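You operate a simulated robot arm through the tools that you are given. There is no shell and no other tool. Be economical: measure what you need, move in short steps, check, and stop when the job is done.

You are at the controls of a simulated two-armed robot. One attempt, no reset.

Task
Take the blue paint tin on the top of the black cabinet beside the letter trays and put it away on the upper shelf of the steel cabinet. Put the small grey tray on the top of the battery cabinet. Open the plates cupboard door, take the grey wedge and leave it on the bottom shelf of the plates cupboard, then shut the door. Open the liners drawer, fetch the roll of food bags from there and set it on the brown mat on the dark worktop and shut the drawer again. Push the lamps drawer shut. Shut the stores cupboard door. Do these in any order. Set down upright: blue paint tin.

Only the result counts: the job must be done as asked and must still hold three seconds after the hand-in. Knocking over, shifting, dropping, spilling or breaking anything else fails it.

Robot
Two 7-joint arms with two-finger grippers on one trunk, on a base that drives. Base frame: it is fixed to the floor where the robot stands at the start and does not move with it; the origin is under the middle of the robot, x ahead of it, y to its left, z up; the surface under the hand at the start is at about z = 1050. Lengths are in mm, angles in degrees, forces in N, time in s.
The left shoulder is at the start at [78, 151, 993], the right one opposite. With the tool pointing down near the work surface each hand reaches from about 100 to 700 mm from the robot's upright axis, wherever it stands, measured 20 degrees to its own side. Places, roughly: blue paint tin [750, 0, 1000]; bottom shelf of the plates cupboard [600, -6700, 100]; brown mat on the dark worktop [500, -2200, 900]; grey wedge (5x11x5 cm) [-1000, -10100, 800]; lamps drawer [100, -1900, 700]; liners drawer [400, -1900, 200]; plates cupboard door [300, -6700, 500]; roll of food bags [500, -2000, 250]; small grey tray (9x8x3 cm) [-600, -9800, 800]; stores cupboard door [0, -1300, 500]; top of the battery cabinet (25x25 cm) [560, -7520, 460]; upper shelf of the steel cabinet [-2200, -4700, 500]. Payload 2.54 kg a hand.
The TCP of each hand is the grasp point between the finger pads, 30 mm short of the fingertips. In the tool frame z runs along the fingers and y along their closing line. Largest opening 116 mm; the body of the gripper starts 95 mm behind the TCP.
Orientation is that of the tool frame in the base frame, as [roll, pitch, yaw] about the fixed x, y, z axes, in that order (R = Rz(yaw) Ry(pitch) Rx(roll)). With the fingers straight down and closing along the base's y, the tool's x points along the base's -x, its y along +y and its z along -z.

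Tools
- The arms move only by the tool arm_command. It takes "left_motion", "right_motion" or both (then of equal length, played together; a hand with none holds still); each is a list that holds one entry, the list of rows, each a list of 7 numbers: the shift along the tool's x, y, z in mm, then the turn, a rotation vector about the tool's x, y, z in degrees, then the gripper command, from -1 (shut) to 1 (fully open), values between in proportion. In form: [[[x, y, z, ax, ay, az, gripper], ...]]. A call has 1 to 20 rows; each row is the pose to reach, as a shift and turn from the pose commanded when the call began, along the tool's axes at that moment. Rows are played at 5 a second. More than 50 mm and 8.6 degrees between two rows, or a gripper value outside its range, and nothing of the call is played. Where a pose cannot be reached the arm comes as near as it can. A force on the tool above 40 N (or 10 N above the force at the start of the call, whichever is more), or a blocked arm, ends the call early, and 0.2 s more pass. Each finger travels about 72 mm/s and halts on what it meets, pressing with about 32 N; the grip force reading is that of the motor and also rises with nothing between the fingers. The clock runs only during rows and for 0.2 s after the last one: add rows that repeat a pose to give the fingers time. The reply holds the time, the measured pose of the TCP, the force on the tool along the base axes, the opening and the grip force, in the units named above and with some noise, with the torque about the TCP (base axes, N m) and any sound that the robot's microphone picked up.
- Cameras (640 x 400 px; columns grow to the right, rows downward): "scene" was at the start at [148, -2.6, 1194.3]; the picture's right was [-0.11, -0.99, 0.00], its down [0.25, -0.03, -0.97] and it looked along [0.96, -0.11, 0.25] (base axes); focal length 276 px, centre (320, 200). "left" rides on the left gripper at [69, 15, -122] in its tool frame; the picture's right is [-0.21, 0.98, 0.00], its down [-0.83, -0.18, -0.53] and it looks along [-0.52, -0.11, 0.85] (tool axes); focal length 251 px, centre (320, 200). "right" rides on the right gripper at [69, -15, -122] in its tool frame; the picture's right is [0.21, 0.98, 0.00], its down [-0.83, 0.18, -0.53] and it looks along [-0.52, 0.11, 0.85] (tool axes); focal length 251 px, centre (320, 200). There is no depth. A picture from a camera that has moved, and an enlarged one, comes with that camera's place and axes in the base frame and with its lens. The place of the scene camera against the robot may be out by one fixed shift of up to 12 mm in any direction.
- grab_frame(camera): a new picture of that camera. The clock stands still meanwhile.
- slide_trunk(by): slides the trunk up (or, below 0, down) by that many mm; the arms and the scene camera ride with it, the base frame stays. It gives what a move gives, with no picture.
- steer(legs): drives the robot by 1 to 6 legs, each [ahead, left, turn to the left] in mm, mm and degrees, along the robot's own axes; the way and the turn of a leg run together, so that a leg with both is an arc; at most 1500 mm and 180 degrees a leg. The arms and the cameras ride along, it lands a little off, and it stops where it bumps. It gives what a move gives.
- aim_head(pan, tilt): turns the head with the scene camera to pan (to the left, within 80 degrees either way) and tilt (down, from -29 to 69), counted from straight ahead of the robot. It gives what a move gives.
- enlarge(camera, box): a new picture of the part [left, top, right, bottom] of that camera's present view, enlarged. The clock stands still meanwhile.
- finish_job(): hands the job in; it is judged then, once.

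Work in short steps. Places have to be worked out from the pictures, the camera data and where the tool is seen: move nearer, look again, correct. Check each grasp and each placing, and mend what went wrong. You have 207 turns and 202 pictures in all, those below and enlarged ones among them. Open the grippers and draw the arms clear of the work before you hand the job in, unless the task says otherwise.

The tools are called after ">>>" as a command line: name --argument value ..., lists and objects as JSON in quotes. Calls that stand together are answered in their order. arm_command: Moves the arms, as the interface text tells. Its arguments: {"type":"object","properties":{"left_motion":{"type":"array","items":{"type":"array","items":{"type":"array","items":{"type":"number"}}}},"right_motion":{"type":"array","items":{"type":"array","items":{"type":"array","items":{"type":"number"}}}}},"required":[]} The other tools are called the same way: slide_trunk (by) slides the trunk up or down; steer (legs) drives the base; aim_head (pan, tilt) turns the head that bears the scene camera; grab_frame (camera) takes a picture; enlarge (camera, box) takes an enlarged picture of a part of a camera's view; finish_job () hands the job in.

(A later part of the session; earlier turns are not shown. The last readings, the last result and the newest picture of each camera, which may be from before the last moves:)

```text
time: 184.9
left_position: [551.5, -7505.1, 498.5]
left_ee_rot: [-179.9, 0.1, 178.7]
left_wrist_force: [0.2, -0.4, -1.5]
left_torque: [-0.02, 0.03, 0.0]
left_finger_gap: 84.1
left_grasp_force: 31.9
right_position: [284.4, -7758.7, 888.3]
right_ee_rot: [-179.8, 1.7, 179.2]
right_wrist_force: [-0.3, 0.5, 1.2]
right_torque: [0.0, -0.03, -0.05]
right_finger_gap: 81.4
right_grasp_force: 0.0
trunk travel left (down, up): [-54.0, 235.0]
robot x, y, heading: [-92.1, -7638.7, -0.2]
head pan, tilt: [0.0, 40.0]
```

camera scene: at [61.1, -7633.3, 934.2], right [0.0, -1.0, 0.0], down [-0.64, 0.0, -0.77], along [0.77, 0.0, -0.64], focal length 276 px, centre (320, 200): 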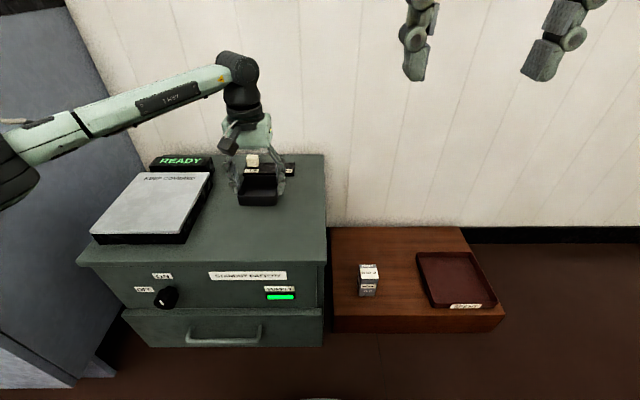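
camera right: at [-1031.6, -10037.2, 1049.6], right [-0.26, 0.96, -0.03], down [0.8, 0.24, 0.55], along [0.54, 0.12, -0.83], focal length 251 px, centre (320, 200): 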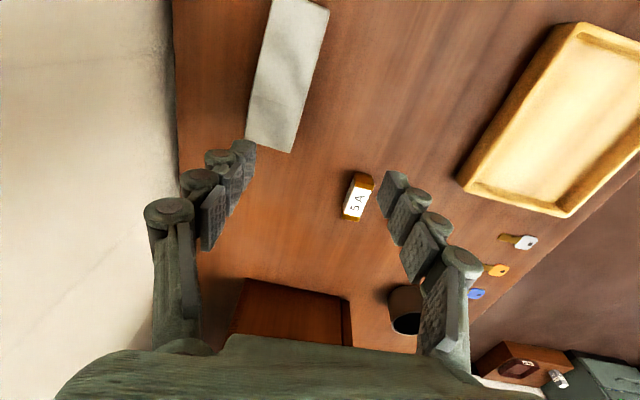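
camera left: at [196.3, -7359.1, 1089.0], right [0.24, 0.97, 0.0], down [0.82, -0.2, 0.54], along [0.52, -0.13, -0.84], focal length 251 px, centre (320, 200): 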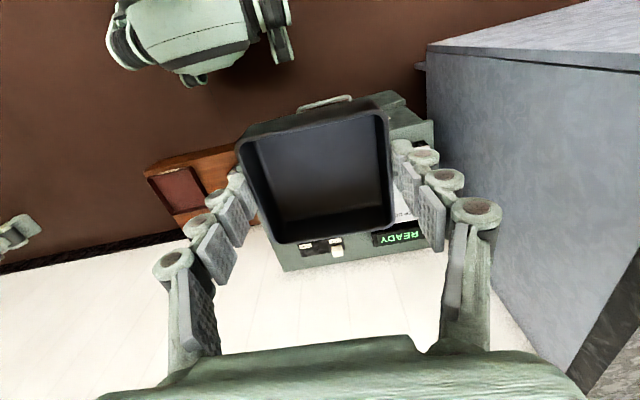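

No contact yet; continue in 2 mm steps.

>>> arm_command --left_motion '[[[0, 0, 2, 0, 0, 0, -1], [0, 0, 4, 0, 0, 0, -1], [0, 0, 6, 0, 0, 0, -1], [0, 0, 8, 0, 0, 0, -1], [0, 0, 10, 0, 0, 0, -1], [0, 0, 10, 0, 0, 0, -1]]]'

>>> enlarge --camera "scene" --box '[200, 130, 330, 220]'

```text
time: 186.3
left_position: [551.8, -7505.0, 493.4]
left_ee_rot: [-179.8, 0.5, 178.8]
left_wrist_force: [4.0, 5.0, 17.3]
left_torque: [0.18, -0.15, -0.01]
left_finger_gap: 84.4
left_grasp_force: 32.3
right_position: [284.2, -7759.3, 889.6]
right_ee_rot: [-179.8, 1.7, 179.1]
right_wrist_force: [0.5, 0.5, -1.4]
right_torque: [0.01, 0.0, -0.01]
right_finger_gap: 81.2
right_grasp_force: 0.1
trunk travel left (down, up): [-54.0, 235.0]
robot x, y, heading: [-93.1, -7639.1, -0.3]
head pan, tilt: [0.0, 40.0]
```

```text
4.44 times, centred on (265, 175) of scene
camera zoom: at [59.9, -7633.4, 934.5], right [0.0, -1.0, 0.0], down [-0.64, 0.0, -0.77], along [0.77, 0.0, -0.64], focal length 1226 px, centre (564, 311)
```

zoom: 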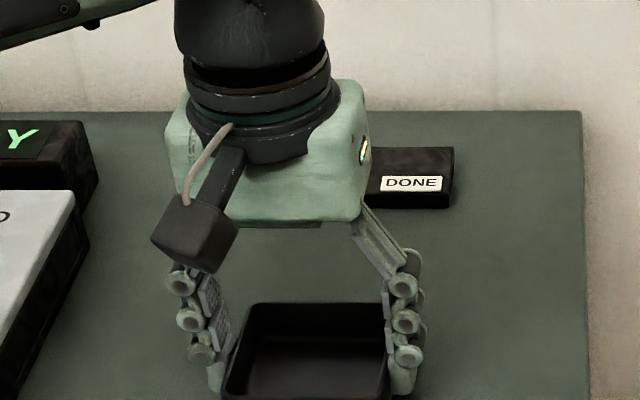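

Contact made. Relax, open and lift away.

>>> arm_command --left_motion '[[[0, 0, -4, 0, 0, 0, -1], [0, 0, -4, 0, 0, 0, 0.6], [0, 0, -4, 0, 0, 0, 0.9], [0, 0, -4, 0, 0, 0, 0.9], [0, 0, -20, 0, 0, 0, 0.9], [0, 0, -60, 0, 0, 0, 0.9], [0, 0, -100, 0, 0, 0, 0.9], [20, 0, -140, 0, 0, 0, 0.9], [60, 0, -180, 0, 0, 0, 0.9], [100, 20, -220, 0, 0, 0, 0.9], [140, 40, -260, 0, 0, 0, 0.9], [160, 60, -300, 0, 0, 0, 0.9]]]'

>>> grab_frame --camera "scene"

```text
refused: row 9 steps farther than a row can; nothing moved
```

```text
140 pictures are left
camera scene: at [59.9, -7633.4, 934.5], right [0.0, -1.0, 0.0], down [-0.64, 0.0, -0.77], along [0.77, 0.0, -0.64], focal length 276 px, centre (320, 200)
```

scene: 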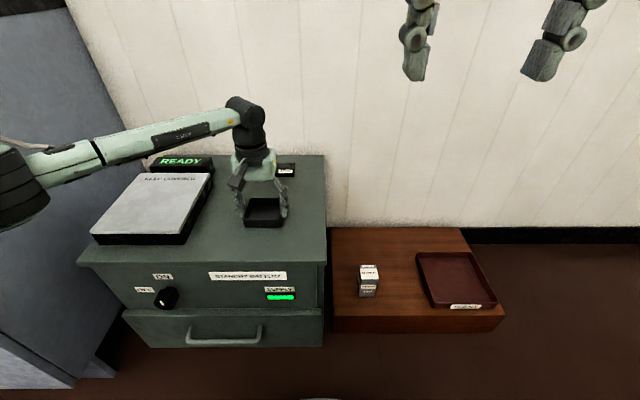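

>>> arm_command --left_motion '[[[0, 0, -4, 0, 0, 0, -1], [0, 0, -4, 0, 0, 0, 0.6], [0, 0, -4, 0, 0, 0, 0.9], [0, 0, -4, 0, 0, 0, 0.9], [0, 0, -20, 0, 0, 0, 0.9], [0, 0, -60, 0, 0, 0, 0.9], [0, 0, -100, 0, 0, 0, 0.9], [20, 0, -140, 0, 0, 0, 0.9], [45, 0, -180, 0, 0, 0, 0.9], [70, 10, -220, 0, 0, 0, 0.9], [95, 20, -260, 0, 0, 0, 0.9], [120, 30, -300, 0, 0, 0, 0.9], [145, 50, -335, 0, 0, 0, 0.9], [170, 70, -370, 0, 0, 0, 0.9], [205, 90, -395, 0, 0, 0, 0.9]]]'

>>> grab_frame --camera "scene"

```text
time: 189.5
left_position: [345.9, -7407.4, 883.4]
left_ee_rot: [-179.9, 0.1, 178.8]
left_wrist_force: [-0.8, -0.3, 0.3]
left_torque: [0.02, 0.0, 0.05]
left_finger_gap: 110.4
left_grasp_force: 0.1
right_position: [283.9, -7759.5, 889.7]
right_ee_rot: [-179.7, 1.7, 179.1]
right_wrist_force: [0.4, -0.1, -0.3]
right_torque: [0.0, 0.02, -0.01]
right_finger_gap: 81.2
right_grasp_force: 0.1
trunk travel left (down, up): [-54.0, 235.0]
robot x, y, heading: [-93.0, -7639.7, -0.2]
head pan, tilt: [0.0, 40.0]
```

```text
139 pictures are left
camera scene: at [60.9, -7633.3, 934.2], right [0.0, -1.0, 0.0], down [-0.64, 0.0, -0.77], along [0.77, 0.0, -0.64], focal length 276 px, centre (320, 200)
```

scene: 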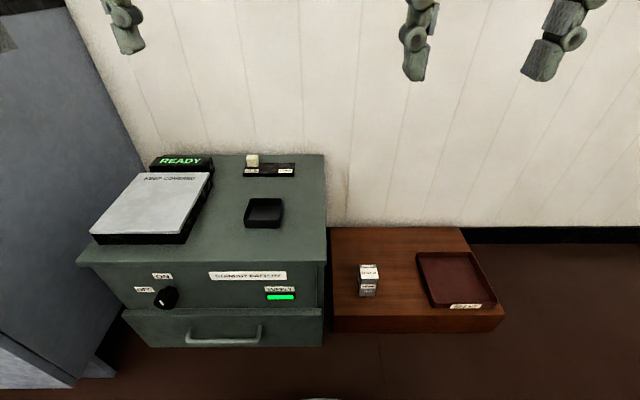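

Tray is in place. Next, the plates cupboard door: back off and move over to face it.

>>> steer --legs '[[-400, 0, 0], [0, 900, 0]]'

>>> grab_frame --camera "scene"

```text
time: 200.6
left_position: [-46.6, -6504.2, 883.2]
left_ee_rot: [-179.9, 0.1, 178.9]
left_wrist_force: [-0.5, 0.6, -0.7]
left_torque: [0.0, -0.02, 0.02]
left_finger_gap: 110.1
left_grasp_force: 0.1
right_position: [-107.5, -6855.2, 888.4]
right_ee_rot: [-179.8, 1.5, 179.2]
right_wrist_force: [-0.4, 0.2, 0.2]
right_torque: [0.0, 0.01, 0.02]
right_finger_gap: 81.1
right_grasp_force: 0.2
trunk travel left (down, up): [-54.0, 235.0]
robot x, y, heading: [-487.9, -6734.8, -0.2]
head pan, tilt: [0.0, 40.0]
```

```text
138 pictures are left
camera scene: at [-332.1, -6729.5, 934.2], right [0.0, -1.0, 0.0], down [-0.64, 0.0, -0.77], along [0.77, 0.0, -0.64], focal length 276 px, centre (320, 200)
```

scene: 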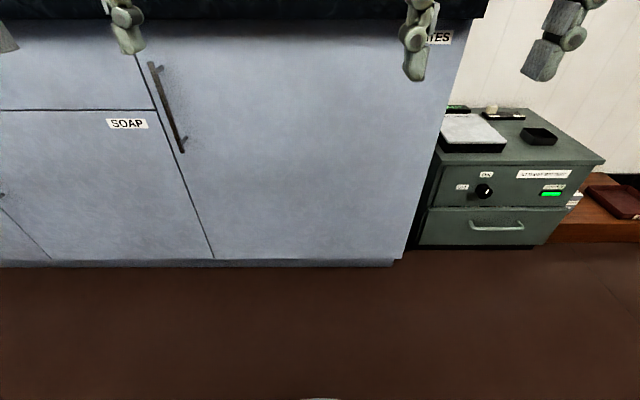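

Door: handle is a vertical bar at y≈-6357, z 557–774, x≈320, hinge on the right (y≈-7015). I position the robot to the left of it and bring the right hand horizontal.

>>> steer --legs '[[0, 535, 0.3], [150, 0, 0]]'

>>> arm_command --right_motion '[[[-6, -4, 20, 0, -8, 0, 1], [-13, -8, 41, 0, -16, 0, 1], [-19, -12, 61, 0, -24, 0, 1], [-26, -15, 82, 0, -32, 0, 1], [-32, -19, 102, 0, -40, 0, 1], [-38, -22, 122, 0, -48, 0, 1], [-45, -26, 143, 0, -56, 0, 1], [-51, -30, 163, 0, -64, 0, 1], [-58, -34, 183, 0, -72, 0, 1], [-64, -38, 204, 0, -80, 0, 1], [-70, -40, 224, 0, -88, 0, 1], [-70, -40, 224, 0, -88, 0, 1]]]'

>>> grab_frame --camera "right"

>>> grab_frame --camera "scene"

```text
time: 207.3
left_position: [102.2, -5958.1, 882.1]
left_ee_rot: [-179.9, 0.1, 179.3]
left_wrist_force: [-0.9, -0.6, 0.6]
left_torque: [0.01, 0.03, 0.01]
left_finger_gap: 109.9
left_grasp_force: 0.2
right_position: [43.0, -6309.9, 889.6]
right_ee_rot: [-179.8, 1.6, 179.7]
right_wrist_force: [-0.7, 0.8, 0.5]
right_torque: [0.0, 0.01, -0.01]
right_finger_gap: 81.2
right_grasp_force: 0.0
trunk travel left (down, up): [-54.0, 235.0]
robot x, y, heading: [-331.1, -6193.8, 0.2]
head pan, tilt: [0.0, 40.0]
```

```text
time: 209.9
left_position: [101.8, -5958.2, 881.6]
left_ee_rot: [-179.9, 0.1, 179.3]
left_wrist_force: [0.3, 0.0, 0.6]
left_torque: [-0.02, -0.03, 0.02]
left_finger_gap: 110.2
left_grasp_force: 0.0
right_position: [161.1, -6283.6, 693.0]
right_ee_rot: [-155.7, 89.6, -156.2]
right_wrist_force: [0.3, -0.4, 0.1]
right_torque: [0.03, 0.03, 0.01]
right_finger_gap: 115.8
right_grasp_force: 0.1
right hand out of reach, approached as far as the arm can: row 5, 6, 7, 8, 9, 10, 11, 12
trunk travel left (down, up): [-54.0, 235.0]
robot x, y, heading: [-334.9, -6192.9, 0.4]
head pan, tilt: [0.0, 40.0]
```

```text
137 pictures are left
camera right: at [39.5, -6298.9, 623.8], right [0.01, 0.98, -0.22], down [-0.53, 0.19, 0.83], along [0.85, 0.11, 0.51], focal length 251 px, centre (320, 200)
```

right: 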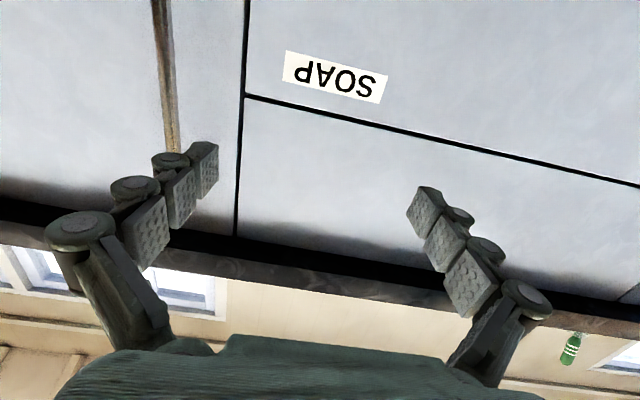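

```text
136 pictures are left
camera scene: at [-182.2, -6185.8, 934.2], right [0.0, -1.0, 0.0], down [-0.64, 0.0, -0.77], along [0.77, 0.0, -0.64], focal length 276 px, centre (320, 200)
```

scene: 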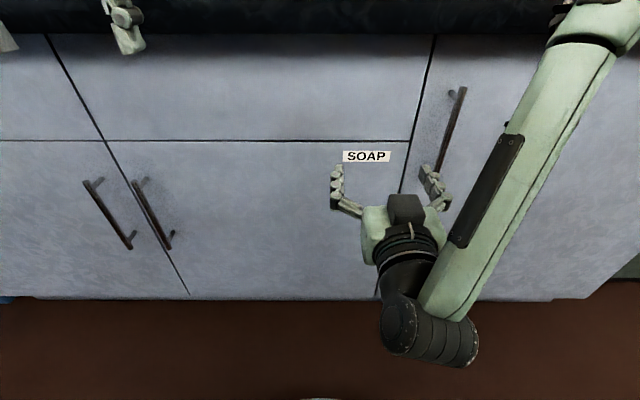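

Triangulating with two views: door face x≈290, handle bar at (246,-6402), z 602–795. The right hand is horizontal at (161,-6284,693); shift base right 118 mm and check.

>>> steer --legs '[[0, -118, 0]]'

>>> grab_frame --camera "right"

>>> grab_frame --camera "scene"

```text
time: 211.7
left_position: [101.8, -6074.5, 882.4]
left_ee_rot: [-179.9, 0.0, 179.3]
left_wrist_force: [-0.2, -0.3, -0.9]
left_torque: [-0.01, -0.03, 0.0]
left_finger_gap: 109.9
left_grasp_force: 0.1
right_position: [161.3, -6398.5, 692.4]
right_ee_rot: [-162.2, 89.4, -162.8]
right_wrist_force: [0.0, 0.1, 1.3]
right_torque: [0.0, 0.0, -0.02]
right_finger_gap: 115.9
right_grasp_force: 0.0
trunk travel left (down, up): [-54.0, 235.0]
robot x, y, heading: [-332.6, -6311.6, 0.2]
head pan, tilt: [0.0, 40.0]
```

```text
135 pictures are left
camera right: at [39.6, -6415.1, 623.6], right [0.01, 0.98, -0.22], down [-0.52, 0.19, 0.83], along [0.85, 0.11, 0.51], focal length 251 px, centre (320, 200)
```

right: 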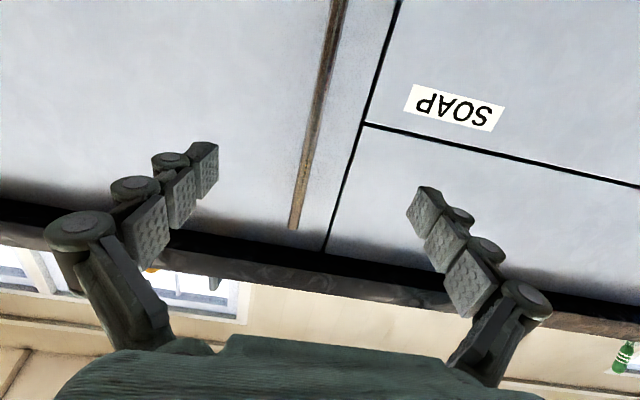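

```text
134 pictures are left
camera scene: at [-181.7, -6301.8, 934.2], right [0.0, -1.0, 0.0], down [-0.64, 0.0, -0.77], along [0.77, 0.0, -0.64], focal length 276 px, centre (320, 200)
```

scene: 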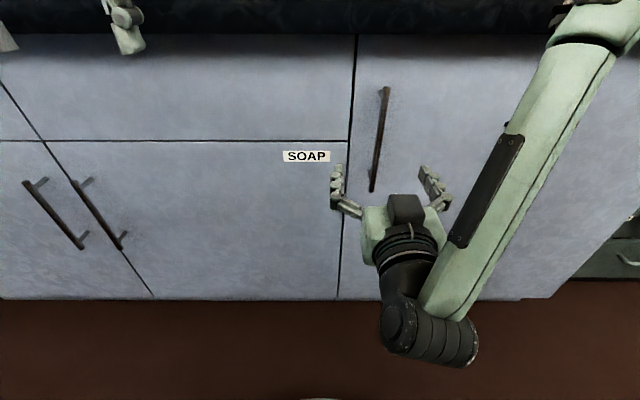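

Handle at y≈-6408, nicely between the fingers. Drive ahead 80 mm, right 9 mm.

>>> steer --legs '[[80, -9, 0]]'

>>> grab_frame --camera "right"

>>> enlarge --camera "scene" --box '[310, 60, 470, 260]'

```text
time: 212.7
left_position: [181.7, -6083.3, 882.4]
left_ee_rot: [-179.9, 0.1, 179.1]
left_wrist_force: [-0.7, -0.3, 0.1]
left_torque: [0.01, -0.05, -0.01]
left_finger_gap: 110.2
left_grasp_force: 0.2
right_position: [239.5, -6408.9, 691.2]
right_ee_rot: [-162.3, 89.4, -162.9]
right_wrist_force: [0.2, -0.2, 0.3]
right_torque: [-0.01, -0.02, 0.02]
right_finger_gap: 116.1
right_grasp_force: 0.1
trunk travel left (down, up): [-54.0, 235.0]
robot x, y, heading: [-256.9, -6316.2, 0.2]
head pan, tilt: [0.0, 40.0]
```

```text
133 pictures are left
camera right: at [118.6, -6423.5, 623.6], right [0.01, 0.98, -0.22], down [-0.52, 0.19, 0.83], along [0.85, 0.11, 0.51], focal length 251 px, centre (320, 200)
```

right: 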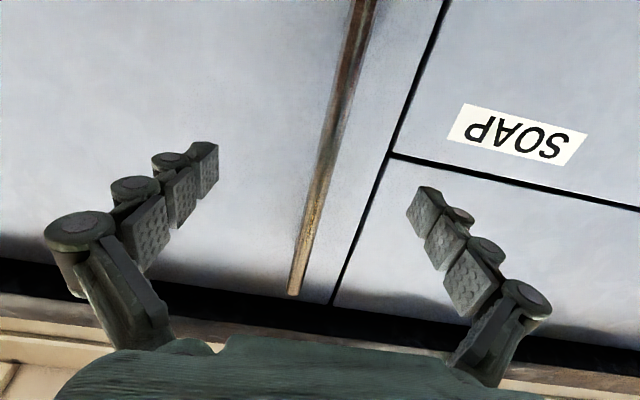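

```text
2.00 times, centred on (390, 160) of scene
camera zoom: at [-102.8, -6310.4, 934.2], right [0.0, -1.0, 0.0], down [-0.64, 0.0, -0.77], along [0.77, 0.0, -0.64], focal length 552 px, centre (180, 280)
```

zoom: 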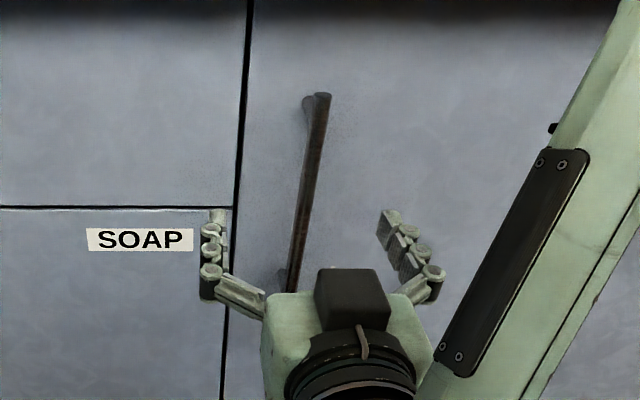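

Bar is at x≈255 between the fingers (tips 270). Close the gripper.

>>> arm_command --right_motion '[[[0, 0, 0, 0, 0, 0, 0], [0, 0, 0, 0, 0, 0, -1], [0, 0, 0, 0, 0, 0, -1], [0, 0, 0, 0, 0, 0, -1], [0, 0, 0, 0, 0, 0, -1], [0, 0, 0, 0, 0, 0, -1], [0, 0, 0, 0, 0, 0, -1], [0, 0, 0, 0, 0, 0, -1]]]'

>>> grab_frame --camera "right"

```text
time: 214.5
left_position: [180.4, -6084.0, 882.5]
left_ee_rot: [-179.9, 0.1, 179.3]
left_wrist_force: [0.1, 0.3, 0.2]
left_torque: [-0.02, 0.01, -0.03]
left_finger_gap: 110.2
left_grasp_force: 0.1
right_position: [239.4, -6408.0, 691.2]
right_ee_rot: [-165.9, 89.4, -166.4]
right_wrist_force: [0.5, 1.6, -0.5]
right_torque: [0.87, 0.0, 0.0]
right_finger_gap: 10.4
right_grasp_force: 38.0
trunk travel left (down, up): [-54.0, 235.0]
robot x, y, heading: [-256.2, -6317.2, 0.3]
head pan, tilt: [0.0, 40.0]
```

```text
131 pictures are left
camera right: at [118.6, -6423.4, 623.6], right [0.01, 0.98, -0.22], down [-0.52, 0.19, 0.83], along [0.85, 0.11, 0.51], focal length 251 px, centre (320, 200)
```

right: 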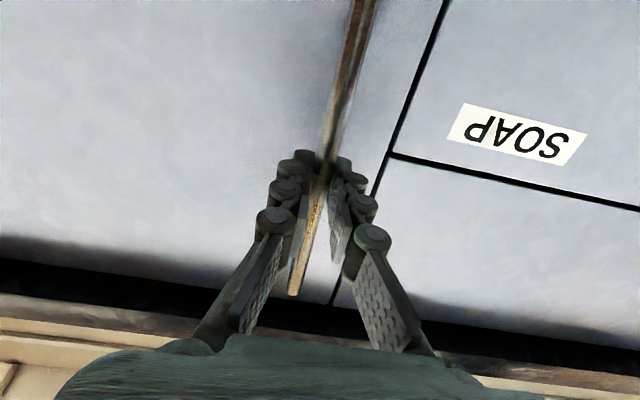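

Bar gripped (10 mm). Pull the door along its arc with the base: first 20°.

>>> steer --legs '[[-50, -4, 0], [-52, -11, 0], [-98, -33, 0]]'

>>> grab_frame --camera "scene"

```text
time: 216.8
left_position: [-19.3, -6132.7, 881.0]
left_ee_rot: [-179.8, 0.1, 179.3]
left_wrist_force: [0.4, -0.6, 0.2]
left_torque: [-0.01, 0.01, -0.03]
left_finger_gap: 110.0
left_grasp_force: 0.1
right_position: [38.2, -6455.8, 692.6]
right_ee_rot: [-168.2, 89.4, -168.5]
right_wrist_force: [-10.1, 25.1, -4.4]
right_torque: [0.85, 0.21, 0.29]
right_finger_gap: 10.3
right_grasp_force: 37.7
trunk travel left (down, up): [-54.0, 235.0]
robot x, y, heading: [-457.0, -6364.9, 0.2]
head pan, tilt: [0.0, 40.0]
```

```text
130 pictures are left
camera scene: at [-304.1, -6358.5, 934.2], right [0.0, -1.0, 0.0], down [-0.64, 0.0, -0.77], along [0.77, 0.0, -0.64], focal length 276 px, centre (320, 200)
```

scene: 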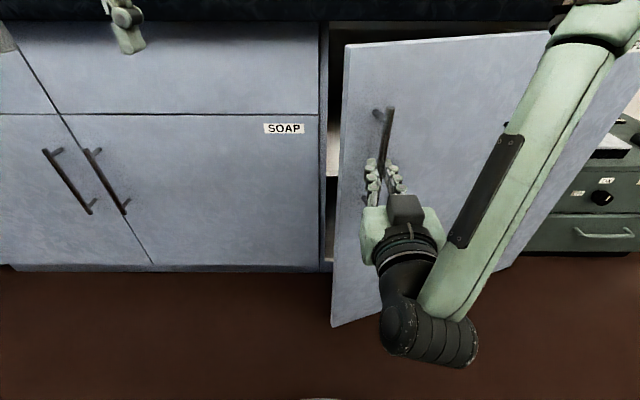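

Door is opening well. Continue with slightly less sideways motion.

>>> steer --legs '[[-90, -34, 0], [-85, -50, 0], [-75, -62, 0]]'

>>> grab_frame --camera "scene"

```text
time: 218.0
left_position: [-104.4, -6166.1, 883.4]
left_ee_rot: [-179.7, 0.1, 179.0]
left_wrist_force: [-0.4, 0.3, -0.2]
left_torque: [-0.01, 0.0, -0.01]
left_finger_gap: 110.2
left_grasp_force: 0.0
right_position: [-46.8, -6498.4, 692.2]
right_ee_rot: [-142.8, 89.6, -144.5]
right_wrist_force: [0.5, -0.7, -2.0]
right_torque: [0.52, -0.46, -0.01]
right_finger_gap: 10.3
right_grasp_force: 37.3
trunk travel left (down, up): [-54.0, 235.0]
robot x, y, heading: [-540.3, -6396.2, -0.1]
head pan, tilt: [0.0, 40.0]
stopped in leg 1: the force on the tool passed its limit at 45 N (the readings are from after the stop); the commanded pose is now the measured one
```

```text
129 pictures are left
camera scene: at [-389.7, -6393.1, 934.1], right [0.0, -1.0, 0.0], down [-0.64, 0.0, -0.77], along [0.77, 0.0, -0.64], focal length 276 px, centre (320, 200)
```

scene: 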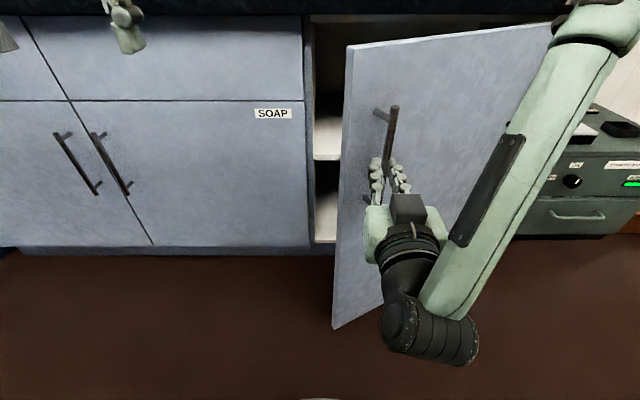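

Force limit tripped but it relaxed; arc matches my first model. Continue in small legs along the model arc.

>>> steer --legs '[[-41, -30, 0], [-40, -34, 0], [-36, -37, 0], [-33, -40, 0]]'

>>> grab_frame --camera "scene"

```text
time: 220.0
left_position: [-198.3, -6242.5, 882.6]
left_ee_rot: [-179.9, 0.2, 179.1]
left_wrist_force: [-0.5, 0.1, -0.6]
left_torque: [0.01, 0.01, 0.01]
left_finger_gap: 110.1
left_grasp_force: 0.1
right_position: [-139.8, -6568.8, 692.3]
right_ee_rot: [-176.5, 89.6, -177.4]
right_wrist_force: [-0.6, -1.0, 1.9]
right_torque: [0.41, 0.2, -0.05]
right_finger_gap: 10.2
right_grasp_force: 37.3
trunk travel left (down, up): [-54.0, 235.0]
robot x, y, heading: [-633.5, -6477.8, 0.1]
head pan, tilt: [0.0, 40.0]
stopped in leg 3: the force on the tool passed its limit at 40 N (the readings are from after the stop); the commanded pose is now the measured one
```

```text
128 pictures are left
camera scene: at [-482.4, -6468.4, 934.3], right [0.0, -1.0, 0.0], down [-0.64, 0.0, -0.77], along [0.77, 0.0, -0.64], focal length 276 px, centre (320, 200)
```

scene: 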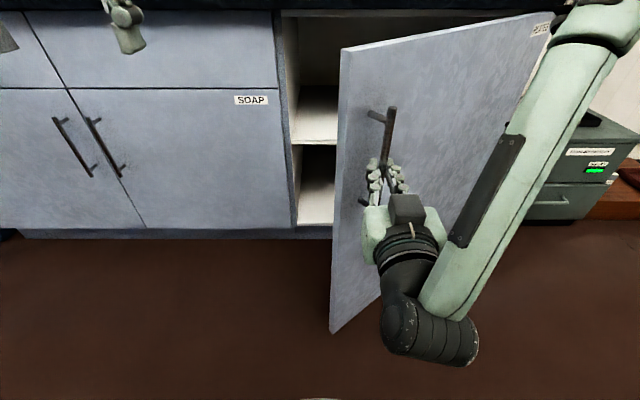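

Door at ~41°. Release the handle and then push it wider from inside with the same hand.

>>> arm_command --right_motion '[[[0, 0, 0, 0, 0, 0, 0], [0, 0, 0, 0, 0, 0, 0.5], [0, 0, 0, 0, 0, 0, 0.5], [0, 0, 0, 0, 0, 0, 0.5]]]'

>>> steer --legs '[[-90, 0, 0], [0, 170, 0]]'

>>> arm_command --right_motion '[[[0, 0, 0, 0, 0, 0, -1], [0, 0, 0, 0, 0, 0, -1], [0, 0, 0, 0, 0, 0, -1], [0, 0, 0, 0, 0, 0, -1]]]'

>>> grab_frame --camera "scene"

```text
time: 221.0
left_position: [-197.1, -6240.9, 881.7]
left_ee_rot: [-179.7, 0.1, 179.1]
left_wrist_force: [0.3, 0.3, -0.5]
left_torque: [0.0, -0.02, 0.02]
left_finger_gap: 110.1
left_grasp_force: 0.1
right_position: [-138.5, -6568.3, 691.8]
right_ee_rot: [-169.8, 89.4, -170.7]
right_wrist_force: [-0.2, -0.2, 0.6]
right_torque: [0.01, 0.03, 0.04]
right_finger_gap: 86.9
right_grasp_force: 0.0
trunk travel left (down, up): [-54.0, 235.0]
robot x, y, heading: [-634.4, -6474.0, 0.2]
head pan, tilt: [0.0, 40.0]
```

```text
time: 224.0
left_position: [-289.2, -6072.3, 883.1]
left_ee_rot: [-179.8, 0.1, 179.1]
left_wrist_force: [0.0, 0.3, -0.6]
left_torque: [0.0, 0.01, -0.02]
left_finger_gap: 110.4
left_grasp_force: 0.0
right_position: [-230.4, -6401.0, 692.3]
right_ee_rot: [-169.4, 89.4, -170.6]
right_wrist_force: [-0.1, 0.0, -0.3]
right_torque: [-0.02, 0.0, -0.02]
right_finger_gap: 87.0
right_grasp_force: 0.3
trunk travel left (down, up): [-54.0, 235.0]
robot x, y, heading: [-727.9, -6307.1, 0.0]
head pan, tilt: [0.0, 40.0]
```

```text
time: 225.0
left_position: [-287.9, -6073.0, 882.8]
left_ee_rot: [-179.8, 0.1, 179.1]
left_wrist_force: [-0.5, 0.5, -0.1]
left_torque: [0.01, 0.03, 0.02]
left_finger_gap: 110.4
left_grasp_force: 0.1
right_position: [-231.5, -6399.9, 692.0]
right_ee_rot: [-169.9, 89.4, -170.8]
right_wrist_force: [-0.4, 0.9, -0.1]
right_torque: [-0.03, 0.0, 0.02]
right_finger_gap: 0.0
right_grasp_force: 28.5
trunk travel left (down, up): [-54.0, 235.0]
robot x, y, heading: [-726.2, -6306.8, -0.2]
head pan, tilt: [0.0, 40.0]
```

```text
127 pictures are left
camera scene: at [-573.6, -6298.8, 934.2], right [0.0, -1.0, 0.0], down [-0.64, 0.0, -0.77], along [0.77, 0.0, -0.64], focal length 276 px, centre (320, 200)
```

scene: 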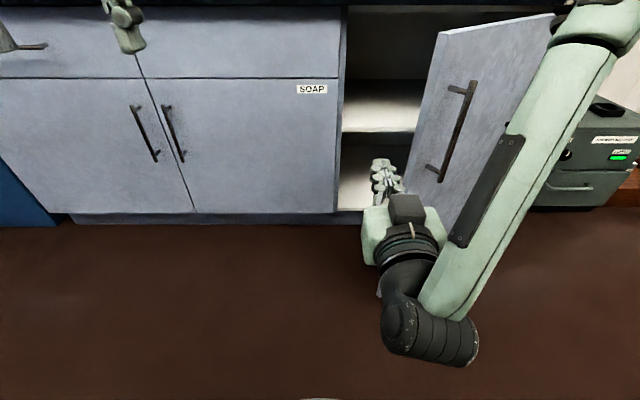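

Advance with closed fist past the door edge, then turn right so the fist sweeps the door open from inside.

>>> steer --legs '[[376, 0, 0], [0, 0, -40], [0, 0, -20]]'

>>> grab_frame --camera "scene"

```text
time: 227.0
left_position: [9.6, -6065.2, 885.1]
left_ee_rot: [-179.5, 0.5, 179.4]
left_wrist_force: [0.4, 0.4, -0.4]
left_torque: [-0.03, 0.0, 0.0]
left_finger_gap: 110.2
left_grasp_force: 0.0
right_position: [65.7, -6379.2, 701.0]
right_ee_rot: [-33.0, 89.7, -31.8]
right_wrist_force: [0.6, 0.2, -0.2]
right_torque: [-0.01, -0.01, 0.04]
right_finger_gap: 0.0
right_grasp_force: 28.5
trunk travel left (down, up): [-54.0, 235.0]
robot x, y, heading: [-423.5, -6303.5, 0.0]
head pan, tilt: [0.0, 40.0]
stopped in leg 1: the robot was blocked; the commanded pose is now the measured one
```

```text
126 pictures are left
camera scene: at [-275.1, -6292.4, 935.4], right [0.0, -1.0, 0.0], down [-0.64, -0.01, -0.77], along [0.77, 0.0, -0.64], focal length 276 px, centre (320, 200)
```

scene: 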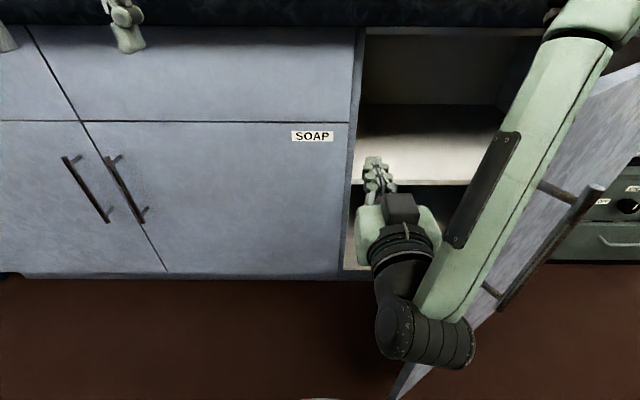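

The forearm catches the door edge. Better: use the left hand pointing down, with the robot facing -y beside the door, and sweep it open. Back off and reposition.

>>> steer --legs '[[-300, 0, 0], [0, 200, 0], [0, 0, -90], [0, 440, 0]]'

>>> aim_head --pan 10 --tilt 40

>>> grab_frame --camera "scene"

```text
time: 239.5
left_position: [-47.3, -6540.1, 882.9]
left_ee_rot: [-179.8, 0.2, 88.9]
left_wrist_force: [-0.7, 0.7, 0.3]
left_torque: [-0.01, 0.0, -0.04]
left_finger_gap: 110.0
left_grasp_force: 0.1
right_position: [-362.9, -6593.7, 694.6]
right_ee_rot: [175.2, 89.7, 85.9]
right_wrist_force: [-0.7, 0.3, 0.2]
right_torque: [-0.04, 0.0, 0.0]
right_finger_gap: 0.0
right_grasp_force: 28.6
trunk travel left (down, up): [-54.0, 235.0]
robot x, y, heading: [-277.6, -6104.8, -90.0]
head pan, tilt: [0.0, 40.0]
```

```text
time: 240.2
left_position: [-48.6, -6540.9, 882.4]
left_ee_rot: [-179.8, 0.3, 88.9]
left_wrist_force: [0.2, 0.3, 0.1]
left_torque: [-0.04, -0.04, 0.01]
left_finger_gap: 110.5
left_grasp_force: 0.1
right_position: [-363.4, -6595.5, 695.0]
right_ee_rot: [175.3, 89.7, 85.8]
right_wrist_force: [-0.4, -0.2, 0.8]
right_torque: [0.01, 0.02, 0.02]
right_finger_gap: 0.0
right_grasp_force: 28.5
trunk travel left (down, up): [-54.0, 235.0]
robot x, y, heading: [-275.5, -6105.0, -90.3]
head pan, tilt: [10.0, 40.0]
```

```text
125 pictures are left
camera scene: at [-264.8, -6248.0, 934.2], right [-0.99, -0.17, 0.0], down [-0.11, 0.63, -0.77], along [0.13, -0.75, -0.64], focal length 276 px, centre (320, 200)
```

scene: 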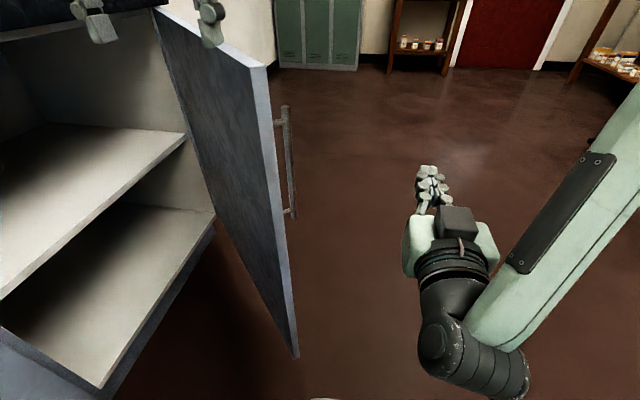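

Door still ~42°, top at z≈862. Lower the left hand (closed) to z 732 inside the door, then sweep by driving ahead and right.

>>> arm_command --left_motion '[[[0, 8, 40, 0, 0, 0, -1], [0, 15, 80, 0, 0, 0, -1], [0, 15, 120, 0, 0, 0, -1], [0, 15, 150, 0, 0, 0, -1], [0, 15, 150, 0, 0, 0, -1], [0, 15, 150, 0, 0, 0, -1]]]'

>>> steer --legs '[[120, -40, 0], [120, -40, 0], [120, -40, 0]]'

>>> grab_frame --camera "scene"

```text
time: 241.8
left_position: [-57.5, -6538.0, 749.1]
left_ee_rot: [178.6, 1.3, 87.6]
left_wrist_force: [0.6, -1.4, -0.5]
left_torque: [0.06, 0.02, -0.03]
left_finger_gap: 0.0
left_grasp_force: 29.1
right_position: [-380.6, -6589.6, 697.0]
right_ee_rot: [80.6, 88.4, -9.2]
right_wrist_force: [-0.6, -0.7, -0.2]
right_torque: [-0.06, 0.02, 0.01]
right_finger_gap: 0.0
right_grasp_force: 28.3
trunk travel left (down, up): [-54.0, 235.0]
robot x, y, heading: [-285.6, -6100.0, -90.3]
head pan, tilt: [10.0, 40.0]
stopped in row 6 (left hand): the arm was blocked; the commanded pose is now the measured one
```

```text
time: 242.6
left_position: [-57.5, -6545.4, 746.5]
left_ee_rot: [179.5, 1.2, 88.0]
left_wrist_force: [-0.3, 0.7, -0.1]
left_torque: [0.01, 0.02, -0.01]
left_finger_gap: 0.2
left_grasp_force: 28.4
right_position: [-383.4, -6596.6, 698.6]
right_ee_rot: [85.0, 89.1, -4.7]
right_wrist_force: [-0.4, 0.3, -0.7]
right_torque: [0.02, 0.03, -0.03]
right_finger_gap: 0.1
right_grasp_force: 28.9
trunk travel left (down, up): [-54.0, 235.0]
robot x, y, heading: [-290.6, -6108.4, -90.3]
head pan, tilt: [10.0, 40.0]
stopped in leg 1: the robot was blocked; the commanded pose is now the measured one
```

```text
124 pictures are left
camera scene: at [-287.3, -6248.7, 935.3], right [-0.99, -0.17, -0.01], down [-0.09, 0.63, -0.77], along [0.14, -0.76, -0.64], focal length 276 px, centre (320, 200)
```

scene: 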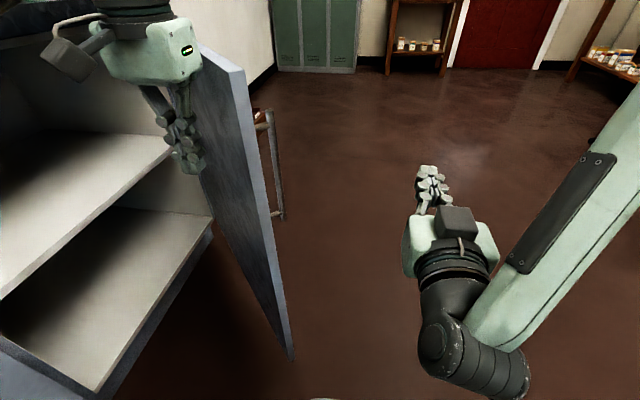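

The left elbow is probably against the counter. Strafe right (away from counter), which also pushes the door.

>>> steer --legs '[[0, -40, 0], [0, -60, 0]]'

>>> grab_frame --camera "scene"

```text
time: 244.5
left_position: [-144.7, -6548.3, 737.5]
left_ee_rot: [-179.7, 0.8, 88.2]
left_wrist_force: [0.3, -1.2, 0.6]
left_torque: [0.02, -0.01, 0.05]
left_finger_gap: 0.0
left_grasp_force: 28.6
right_position: [-472.5, -6599.2, 695.6]
right_ee_rot: [174.1, 89.8, 84.4]
right_wrist_force: [-0.9, -0.1, 0.0]
right_torque: [0.0, -0.01, 0.05]
right_finger_gap: 0.1
right_grasp_force: 28.4
trunk travel left (down, up): [-54.0, 235.0]
robot x, y, heading: [-384.1, -6106.4, -90.3]
head pan, tilt: [10.0, 40.0]
```

```text
123 pictures are left
camera scene: at [-373.2, -6252.9, 934.2], right [-0.99, -0.17, 0.0], down [-0.11, 0.63, -0.77], along [0.13, -0.76, -0.64], focal length 276 px, centre (320, 200)
```

scene: 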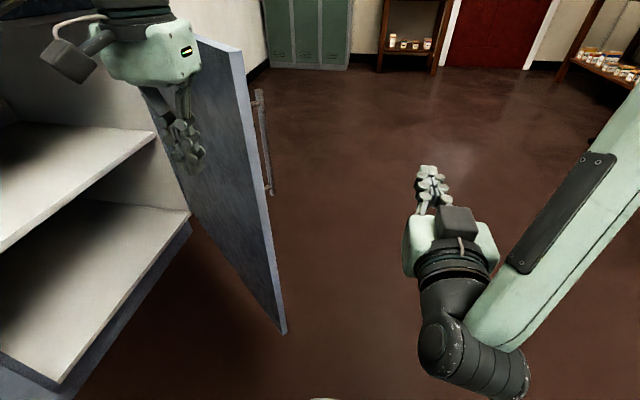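

Unblocked and the door is moving. Continue ahead and right.

>>> steer --legs '[[80, -30, 0], [110, -20, 0], [110, -10, 0]]'

>>> grab_frame --camera "scene"

```text
time: 247.2
left_position: [-209.2, -6846.3, 737.0]
left_ee_rot: [-179.8, 0.6, 88.2]
left_wrist_force: [0.2, 0.1, 0.1]
left_torque: [-0.05, 0.0, -0.01]
left_finger_gap: 0.2
left_grasp_force: 28.6
right_position: [-537.5, -6897.5, 695.5]
right_ee_rot: [173.8, 89.7, 84.1]
right_wrist_force: [0.0, -0.6, 0.6]
right_torque: [-0.02, 0.01, 0.03]
right_finger_gap: 0.2
right_grasp_force: 28.7
trunk travel left (down, up): [-54.0, 235.0]
robot x, y, heading: [-451.5, -6403.8, -90.5]
head pan, tilt: [10.0, 40.0]
```

```text
122 pictures are left
camera scene: at [-436.3, -6551.5, 934.2], right [-0.99, -0.16, 0.0], down [-0.11, 0.63, -0.77], along [0.13, -0.76, -0.64], focal length 276 px, centre (320, 200)
```

scene: 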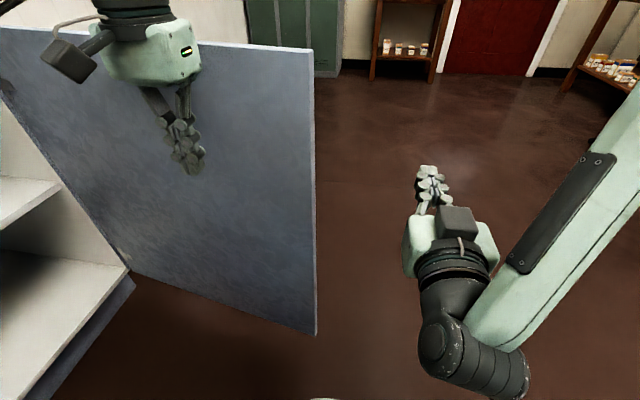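

Door nearly at 80°. Push a bit more, then back away, reset both arms for travel.

>>> steer --legs '[[70, 0, 0], [-350, 0, 0]]'

>>> arm_command --right_motion '[[[-19, -8, -11, 0, 8.1, 0, -1], [-37, -16, -22, 0, 16.3, 0, -1], [-56, -24, -34, 0, 24.5, 0, -1], [-75, -32, -45, 0, 32.6, 0, -1], [-93, -40, -56, 0, 40.8, 0, -1], [-112, -48, -67, 0, 49, 0, -1], [-130, -57, -78, 0, 57.1, 0, 0], [-149, -65, -89, 0, 65.3, 0, 0], [-168, -73, -101, 0, 73.4, 0, 0], [-186, -81, -112, 0, 81.6, 0, 0], [-205, -89, -123, 0, 89.7, 0, 0], [-205, -89, -123, 0, 89.7, 0, 0]]]' --left_motion '[[[0, 0, -20, 0, 0, 0, -1], [0, 0, -40, 0, 0, 0, -1], [0, 0, -60, 0, 0, 0, -1], [0, 0, -80, 0, 0, 0, -1], [0, 0, -100, 0, 0, 0, -1], [0, 0, -120, 0, 0, 0, -1], [0, 0, -140, 0, 0, 0, -1], [0, 0, -160, 0, 0, 0, 0], [0, 0, -180, 0, 0, 0, 0], [0, 0, -200, 0, 0, 0, 0], [0, 0, -220, 0, 0, 0, 0], [0, 0, -230, 0, 0, 0, 0]]]'

>>> grab_frame --camera "scene"

```text
time: 250.1
left_position: [-207.5, -6567.9, 737.5]
left_ee_rot: [-179.7, 0.8, 87.8]
left_wrist_force: [-0.3, 1.0, -0.1]
left_torque: [0.0, -0.02, -0.03]
left_finger_gap: 0.0
left_grasp_force: 28.9
right_position: [-535.4, -6617.4, 696.1]
right_ee_rot: [173.8, 89.7, 83.8]
right_wrist_force: [0.0, -0.6, -0.5]
right_torque: [-0.01, 0.03, -0.01]
right_finger_gap: 0.0
right_grasp_force: 28.5
trunk travel left (down, up): [-54.0, 235.0]
robot x, y, heading: [-446.2, -6126.0, -90.9]
head pan, tilt: [10.0, 40.0]
```

```text
time: 252.7
left_position: [-206.2, -6564.9, 968.7]
left_ee_rot: [-179.7, 0.7, 87.9]
left_wrist_force: [-0.7, -0.3, 0.1]
left_torque: [0.02, 0.0, 0.0]
left_finger_gap: 58.1
left_grasp_force: 0.0
right_position: [-625.1, -6494.1, 902.5]
right_ee_rot: [-180.0, -0.1, 90.0]
right_wrist_force: [0.2, -0.6, 0.7]
right_torque: [0.02, 0.01, 0.03]
right_finger_gap: 57.9
right_grasp_force: 0.0
right hand out of reach, approached as far as the arm can: row 1, 2, 3, 4, 5
trunk travel left (down, up): [-54.0, 235.0]
robot x, y, heading: [-447.6, -6124.9, -90.8]
head pan, tilt: [10.0, 40.0]
```

```text
121 pictures are left
camera scene: at [-433.4, -6271.5, 934.2], right [-0.99, -0.16, 0.0], down [-0.1, 0.63, -0.77], along [0.12, -0.76, -0.64], focal length 276 px, centre (320, 200)
```

scene: 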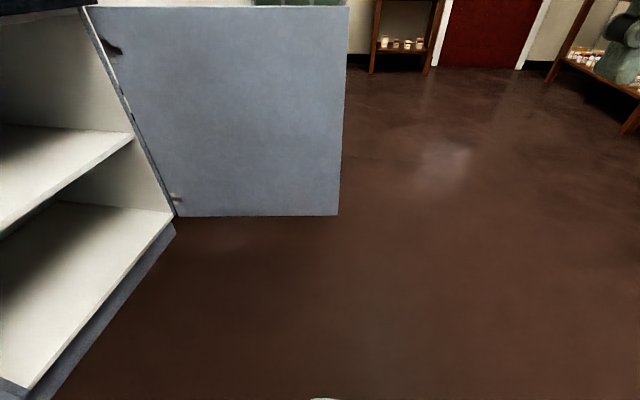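

Door fully open. Drive back to the table: right 950, then -y about 3300, trunk up 100.

>>> steer --legs '[[0, -980, 0.8], [1500, 0, 0], [1500, 0, 0], [300, 0, 0]]'

>>> slide_trunk --by 100

>>> aim_head --pan 0 --tilt 40

>>> grab_frame --camera "scene"

```text
time: 278.3
left_position: [-1195.1, -9848.5, 968.5]
left_ee_rot: [-179.8, 0.7, 88.0]
left_wrist_force: [-0.1, 0.0, -0.1]
left_torque: [-0.01, 0.0, -0.02]
left_finger_gap: 58.1
left_grasp_force: 0.0
right_position: [-1613.4, -9777.6, 901.9]
right_ee_rot: [-180.0, 0.0, 90.0]
right_wrist_force: [1.2, 0.6, 0.3]
right_torque: [0.0, 0.02, -0.01]
right_finger_gap: 57.9
right_grasp_force: 0.0
trunk travel left (down, up): [-54.0, 235.0]
robot x, y, heading: [-1435.5, -9406.4, -90.5]
head pan, tilt: [10.0, 40.0]
```

```text
time: 279.6
left_position: [-1196.0, -9849.9, 1068.3]
left_ee_rot: [-179.7, 0.7, 87.9]
left_wrist_force: [0.4, -0.9, 0.2]
left_torque: [0.0, -0.04, 0.0]
left_finger_gap: 57.9
left_grasp_force: 0.1
right_position: [-1614.5, -9778.3, 1001.6]
right_ee_rot: [179.9, 0.0, 90.2]
right_wrist_force: [-0.8, -1.1, 0.1]
right_torque: [-0.01, -0.01, 0.01]
right_finger_gap: 57.9
right_grasp_force: 0.1
trunk travel left (down, up): [-154.0, 135.0]
robot x, y, heading: [-1434.0, -9410.3, -90.5]
head pan, tilt: [10.0, 40.0]
```

```text
time: 280.3
left_position: [-1195.0, -9849.2, 1068.4]
left_ee_rot: [-179.7, 0.7, 88.1]
left_wrist_force: [-0.2, -0.1, 0.6]
left_torque: [-0.04, 0.01, 0.0]
left_finger_gap: 58.0
left_grasp_force: 0.0
right_position: [-1615.3, -9777.4, 1001.5]
right_ee_rot: [180.0, -0.1, 90.1]
right_wrist_force: [0.1, 0.4, -0.5]
right_torque: [0.01, -0.02, -0.05]
right_finger_gap: 58.1
right_grasp_force: 0.0
trunk travel left (down, up): [-154.0, 135.0]
robot x, y, heading: [-1437.2, -9409.9, -90.6]
head pan, tilt: [0.0, 40.0]
```

```text
120 pictures are left
camera scene: at [-1438.4, -9555.7, 1034.2], right [-1.0, 0.01, 0.0], down [0.01, 0.64, -0.77], along [-0.01, -0.77, -0.64], focal length 276 px, centre (320, 200)
```

scene: 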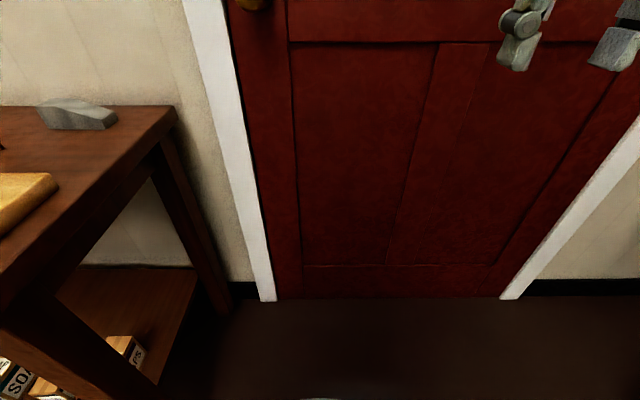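

Move ahead 140 mm and turn 8° left, then look with the left hand camera.

>>> steer --legs '[[140, 0, 8]]'

>>> grab_frame --camera "left"

```text
time: 281.7
left_position: [-1128.3, -9949.2, 1066.8]
left_ee_rot: [-179.7, 0.6, 96.1]
left_wrist_force: [0.1, -1.2, 0.4]
left_torque: [-0.01, 0.0, -0.01]
left_finger_gap: 58.0
left_grasp_force: 0.2
right_position: [-1552.2, -9937.0, 1001.4]
right_ee_rot: [180.0, 0.0, 98.1]
right_wrist_force: [-0.5, -1.2, 0.0]
right_torque: [0.02, 0.02, 0.03]
right_finger_gap: 57.9
right_grasp_force: 0.2
trunk travel left (down, up): [-154.0, 135.0]
robot x, y, heading: [-1429.0, -9549.9, -82.5]
head pan, tilt: [0.0, 40.0]
```

```text
119 pictures are left
camera left: at [-1118.9, -9877.4, 1190.0], right [0.99, -0.11, 0.0], down [-0.09, -0.83, 0.54], along [-0.06, -0.54, -0.84], focal length 251 px, centre (320, 200)
```

left: 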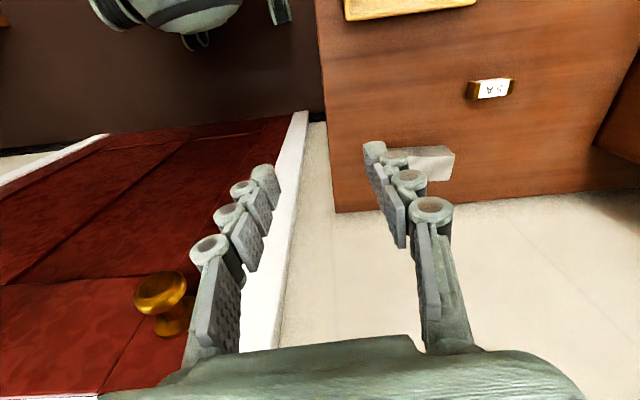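

Move the left hand above the wedge, rotating so the closing line runs along y.

>>> arm_command --left_motion '[[[-13, 12, 11, 0, 0, -8.2, 0.4], [-26, 24, 21, 0, 0, -16.4, 0.4], [-39, 36, 32, 0, 0, -24.6, 0.4], [-52, 48, 43, 0, 0, -32.8, 0.4], [-65, 60, 53, 0, 0, -41, 0.4], [-77, 72, 64, 0, 0, -49.2, 0.4], [-90, 84, 75, 0, 0, -57.4, 0.4], [-103, 96, 86, 0, 0, -65.6, 0.4], [-116, 108, 96, 0, 0, -73.8, 0.4], [-129, 120, 107, 0, 0, -82, 0.4], [-129, 120, 107, 0, 0, -82, 0.4]]]'

>>> grab_frame --camera "left"

>>> grab_frame --camera "scene"

```text
time: 284.1
left_position: [-996.3, -10065.2, 964.1]
left_ee_rot: [-179.3, -0.3, 178.1]
left_wrist_force: [0.2, -0.2, 0.1]
left_torque: [-0.02, -0.01, -0.02]
left_finger_gap: 81.1
left_grasp_force: 0.1
right_position: [-1553.0, -9936.9, 1001.9]
right_ee_rot: [180.0, 0.0, 98.1]
right_wrist_force: [-0.4, 1.1, -0.1]
right_torque: [0.0, -0.01, 0.02]
right_finger_gap: 58.2
right_grasp_force: 0.0
trunk travel left (down, up): [-154.0, 135.0]
robot x, y, heading: [-1428.9, -9548.7, -82.7]
head pan, tilt: [0.0, 40.0]
```

```text
118 pictures are left
camera left: at [-1063.5, -10045.4, 1086.7], right [0.25, 0.97, -0.01], down [0.82, -0.2, 0.53], along [0.51, -0.14, -0.85], focal length 251 px, centre (320, 200)
```

left: 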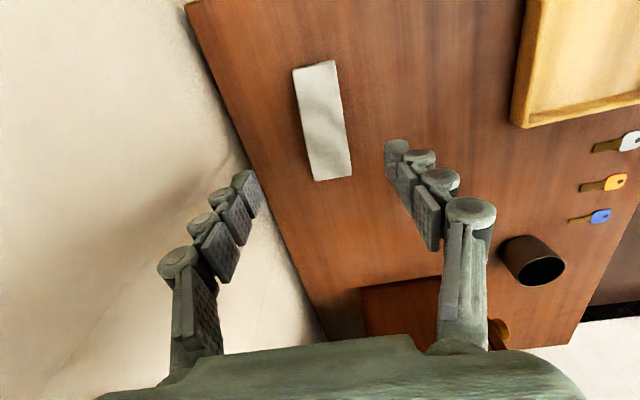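

```text
117 pictures are left
camera scene: at [-1408.8, -9692.8, 1034.2], right [-0.99, -0.13, 0.0], down [-0.08, 0.64, -0.77], along [0.1, -0.76, -0.64], focal length 276 px, centre (320, 200)
```

scene: 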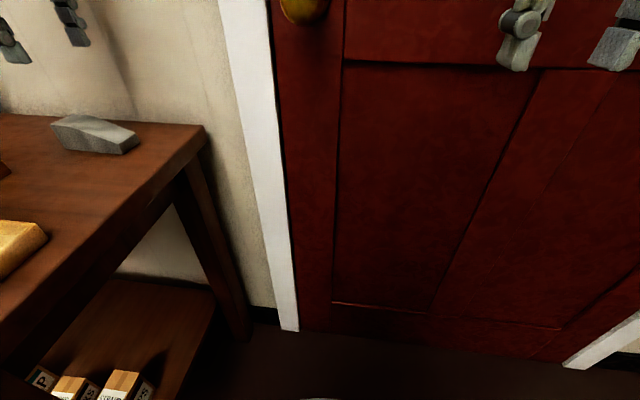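

Aligned: wedge at y≈-10062, axis -3°. Descend to z≈836 and grip.

>>> arm_command --left_motion '[[[-3, 2, 35, 0, 0, 1, 0.4], [-6, 3, 70, 0, 0, 1.4, 0.4], [-6, 3, 100, 0, 0, 1.4, 0.4], [-6, 3, 120, 0, 0, 1.4, 0.4], [-6, 3, 128, 0, 0, 1.4, 0.4], [-6, 3, 128, 0, 0, 1.4, -1], [-6, 3, 128, 0, 0, 1.4, -1], [-6, 3, 128, 0, 0, 1.4, -1], [-6, 3, 128, 0, 0, 1.4, -1]]]'

>>> grab_frame --camera "left"

```text
time: 286.1
left_position: [-990.7, -10063.9, 834.7]
left_ee_rot: [-179.2, -0.2, 176.6]
left_wrist_force: [0.5, 0.2, 0.5]
left_torque: [0.0, 0.02, 0.03]
left_finger_gap: 41.0
left_grasp_force: 32.2
right_position: [-1552.4, -9937.1, 1001.8]
right_ee_rot: [180.0, 0.0, 98.1]
right_wrist_force: [0.5, 0.2, -0.3]
right_torque: [0.0, -0.01, -0.03]
right_finger_gap: 58.1
right_grasp_force: 0.0
trunk travel left (down, up): [-154.0, 135.0]
robot x, y, heading: [-1428.0, -9547.6, -82.5]
head pan, tilt: [0.0, 40.0]
```

```text
116 pictures are left
camera left: at [-1057.3, -10043.5, 957.4], right [0.27, 0.96, -0.01], down [0.82, -0.22, 0.53], along [0.51, -0.16, -0.85], focal length 251 px, centre (320, 200)
```

left: 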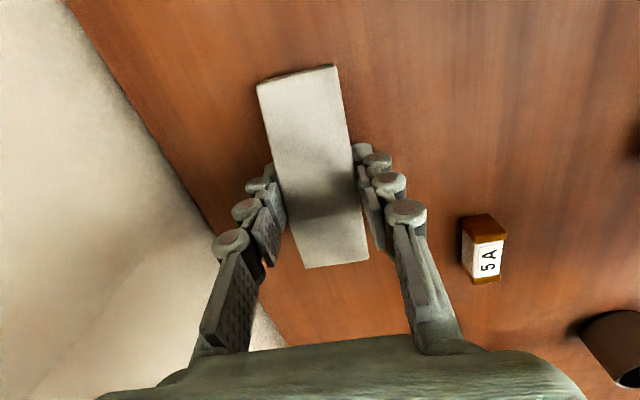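

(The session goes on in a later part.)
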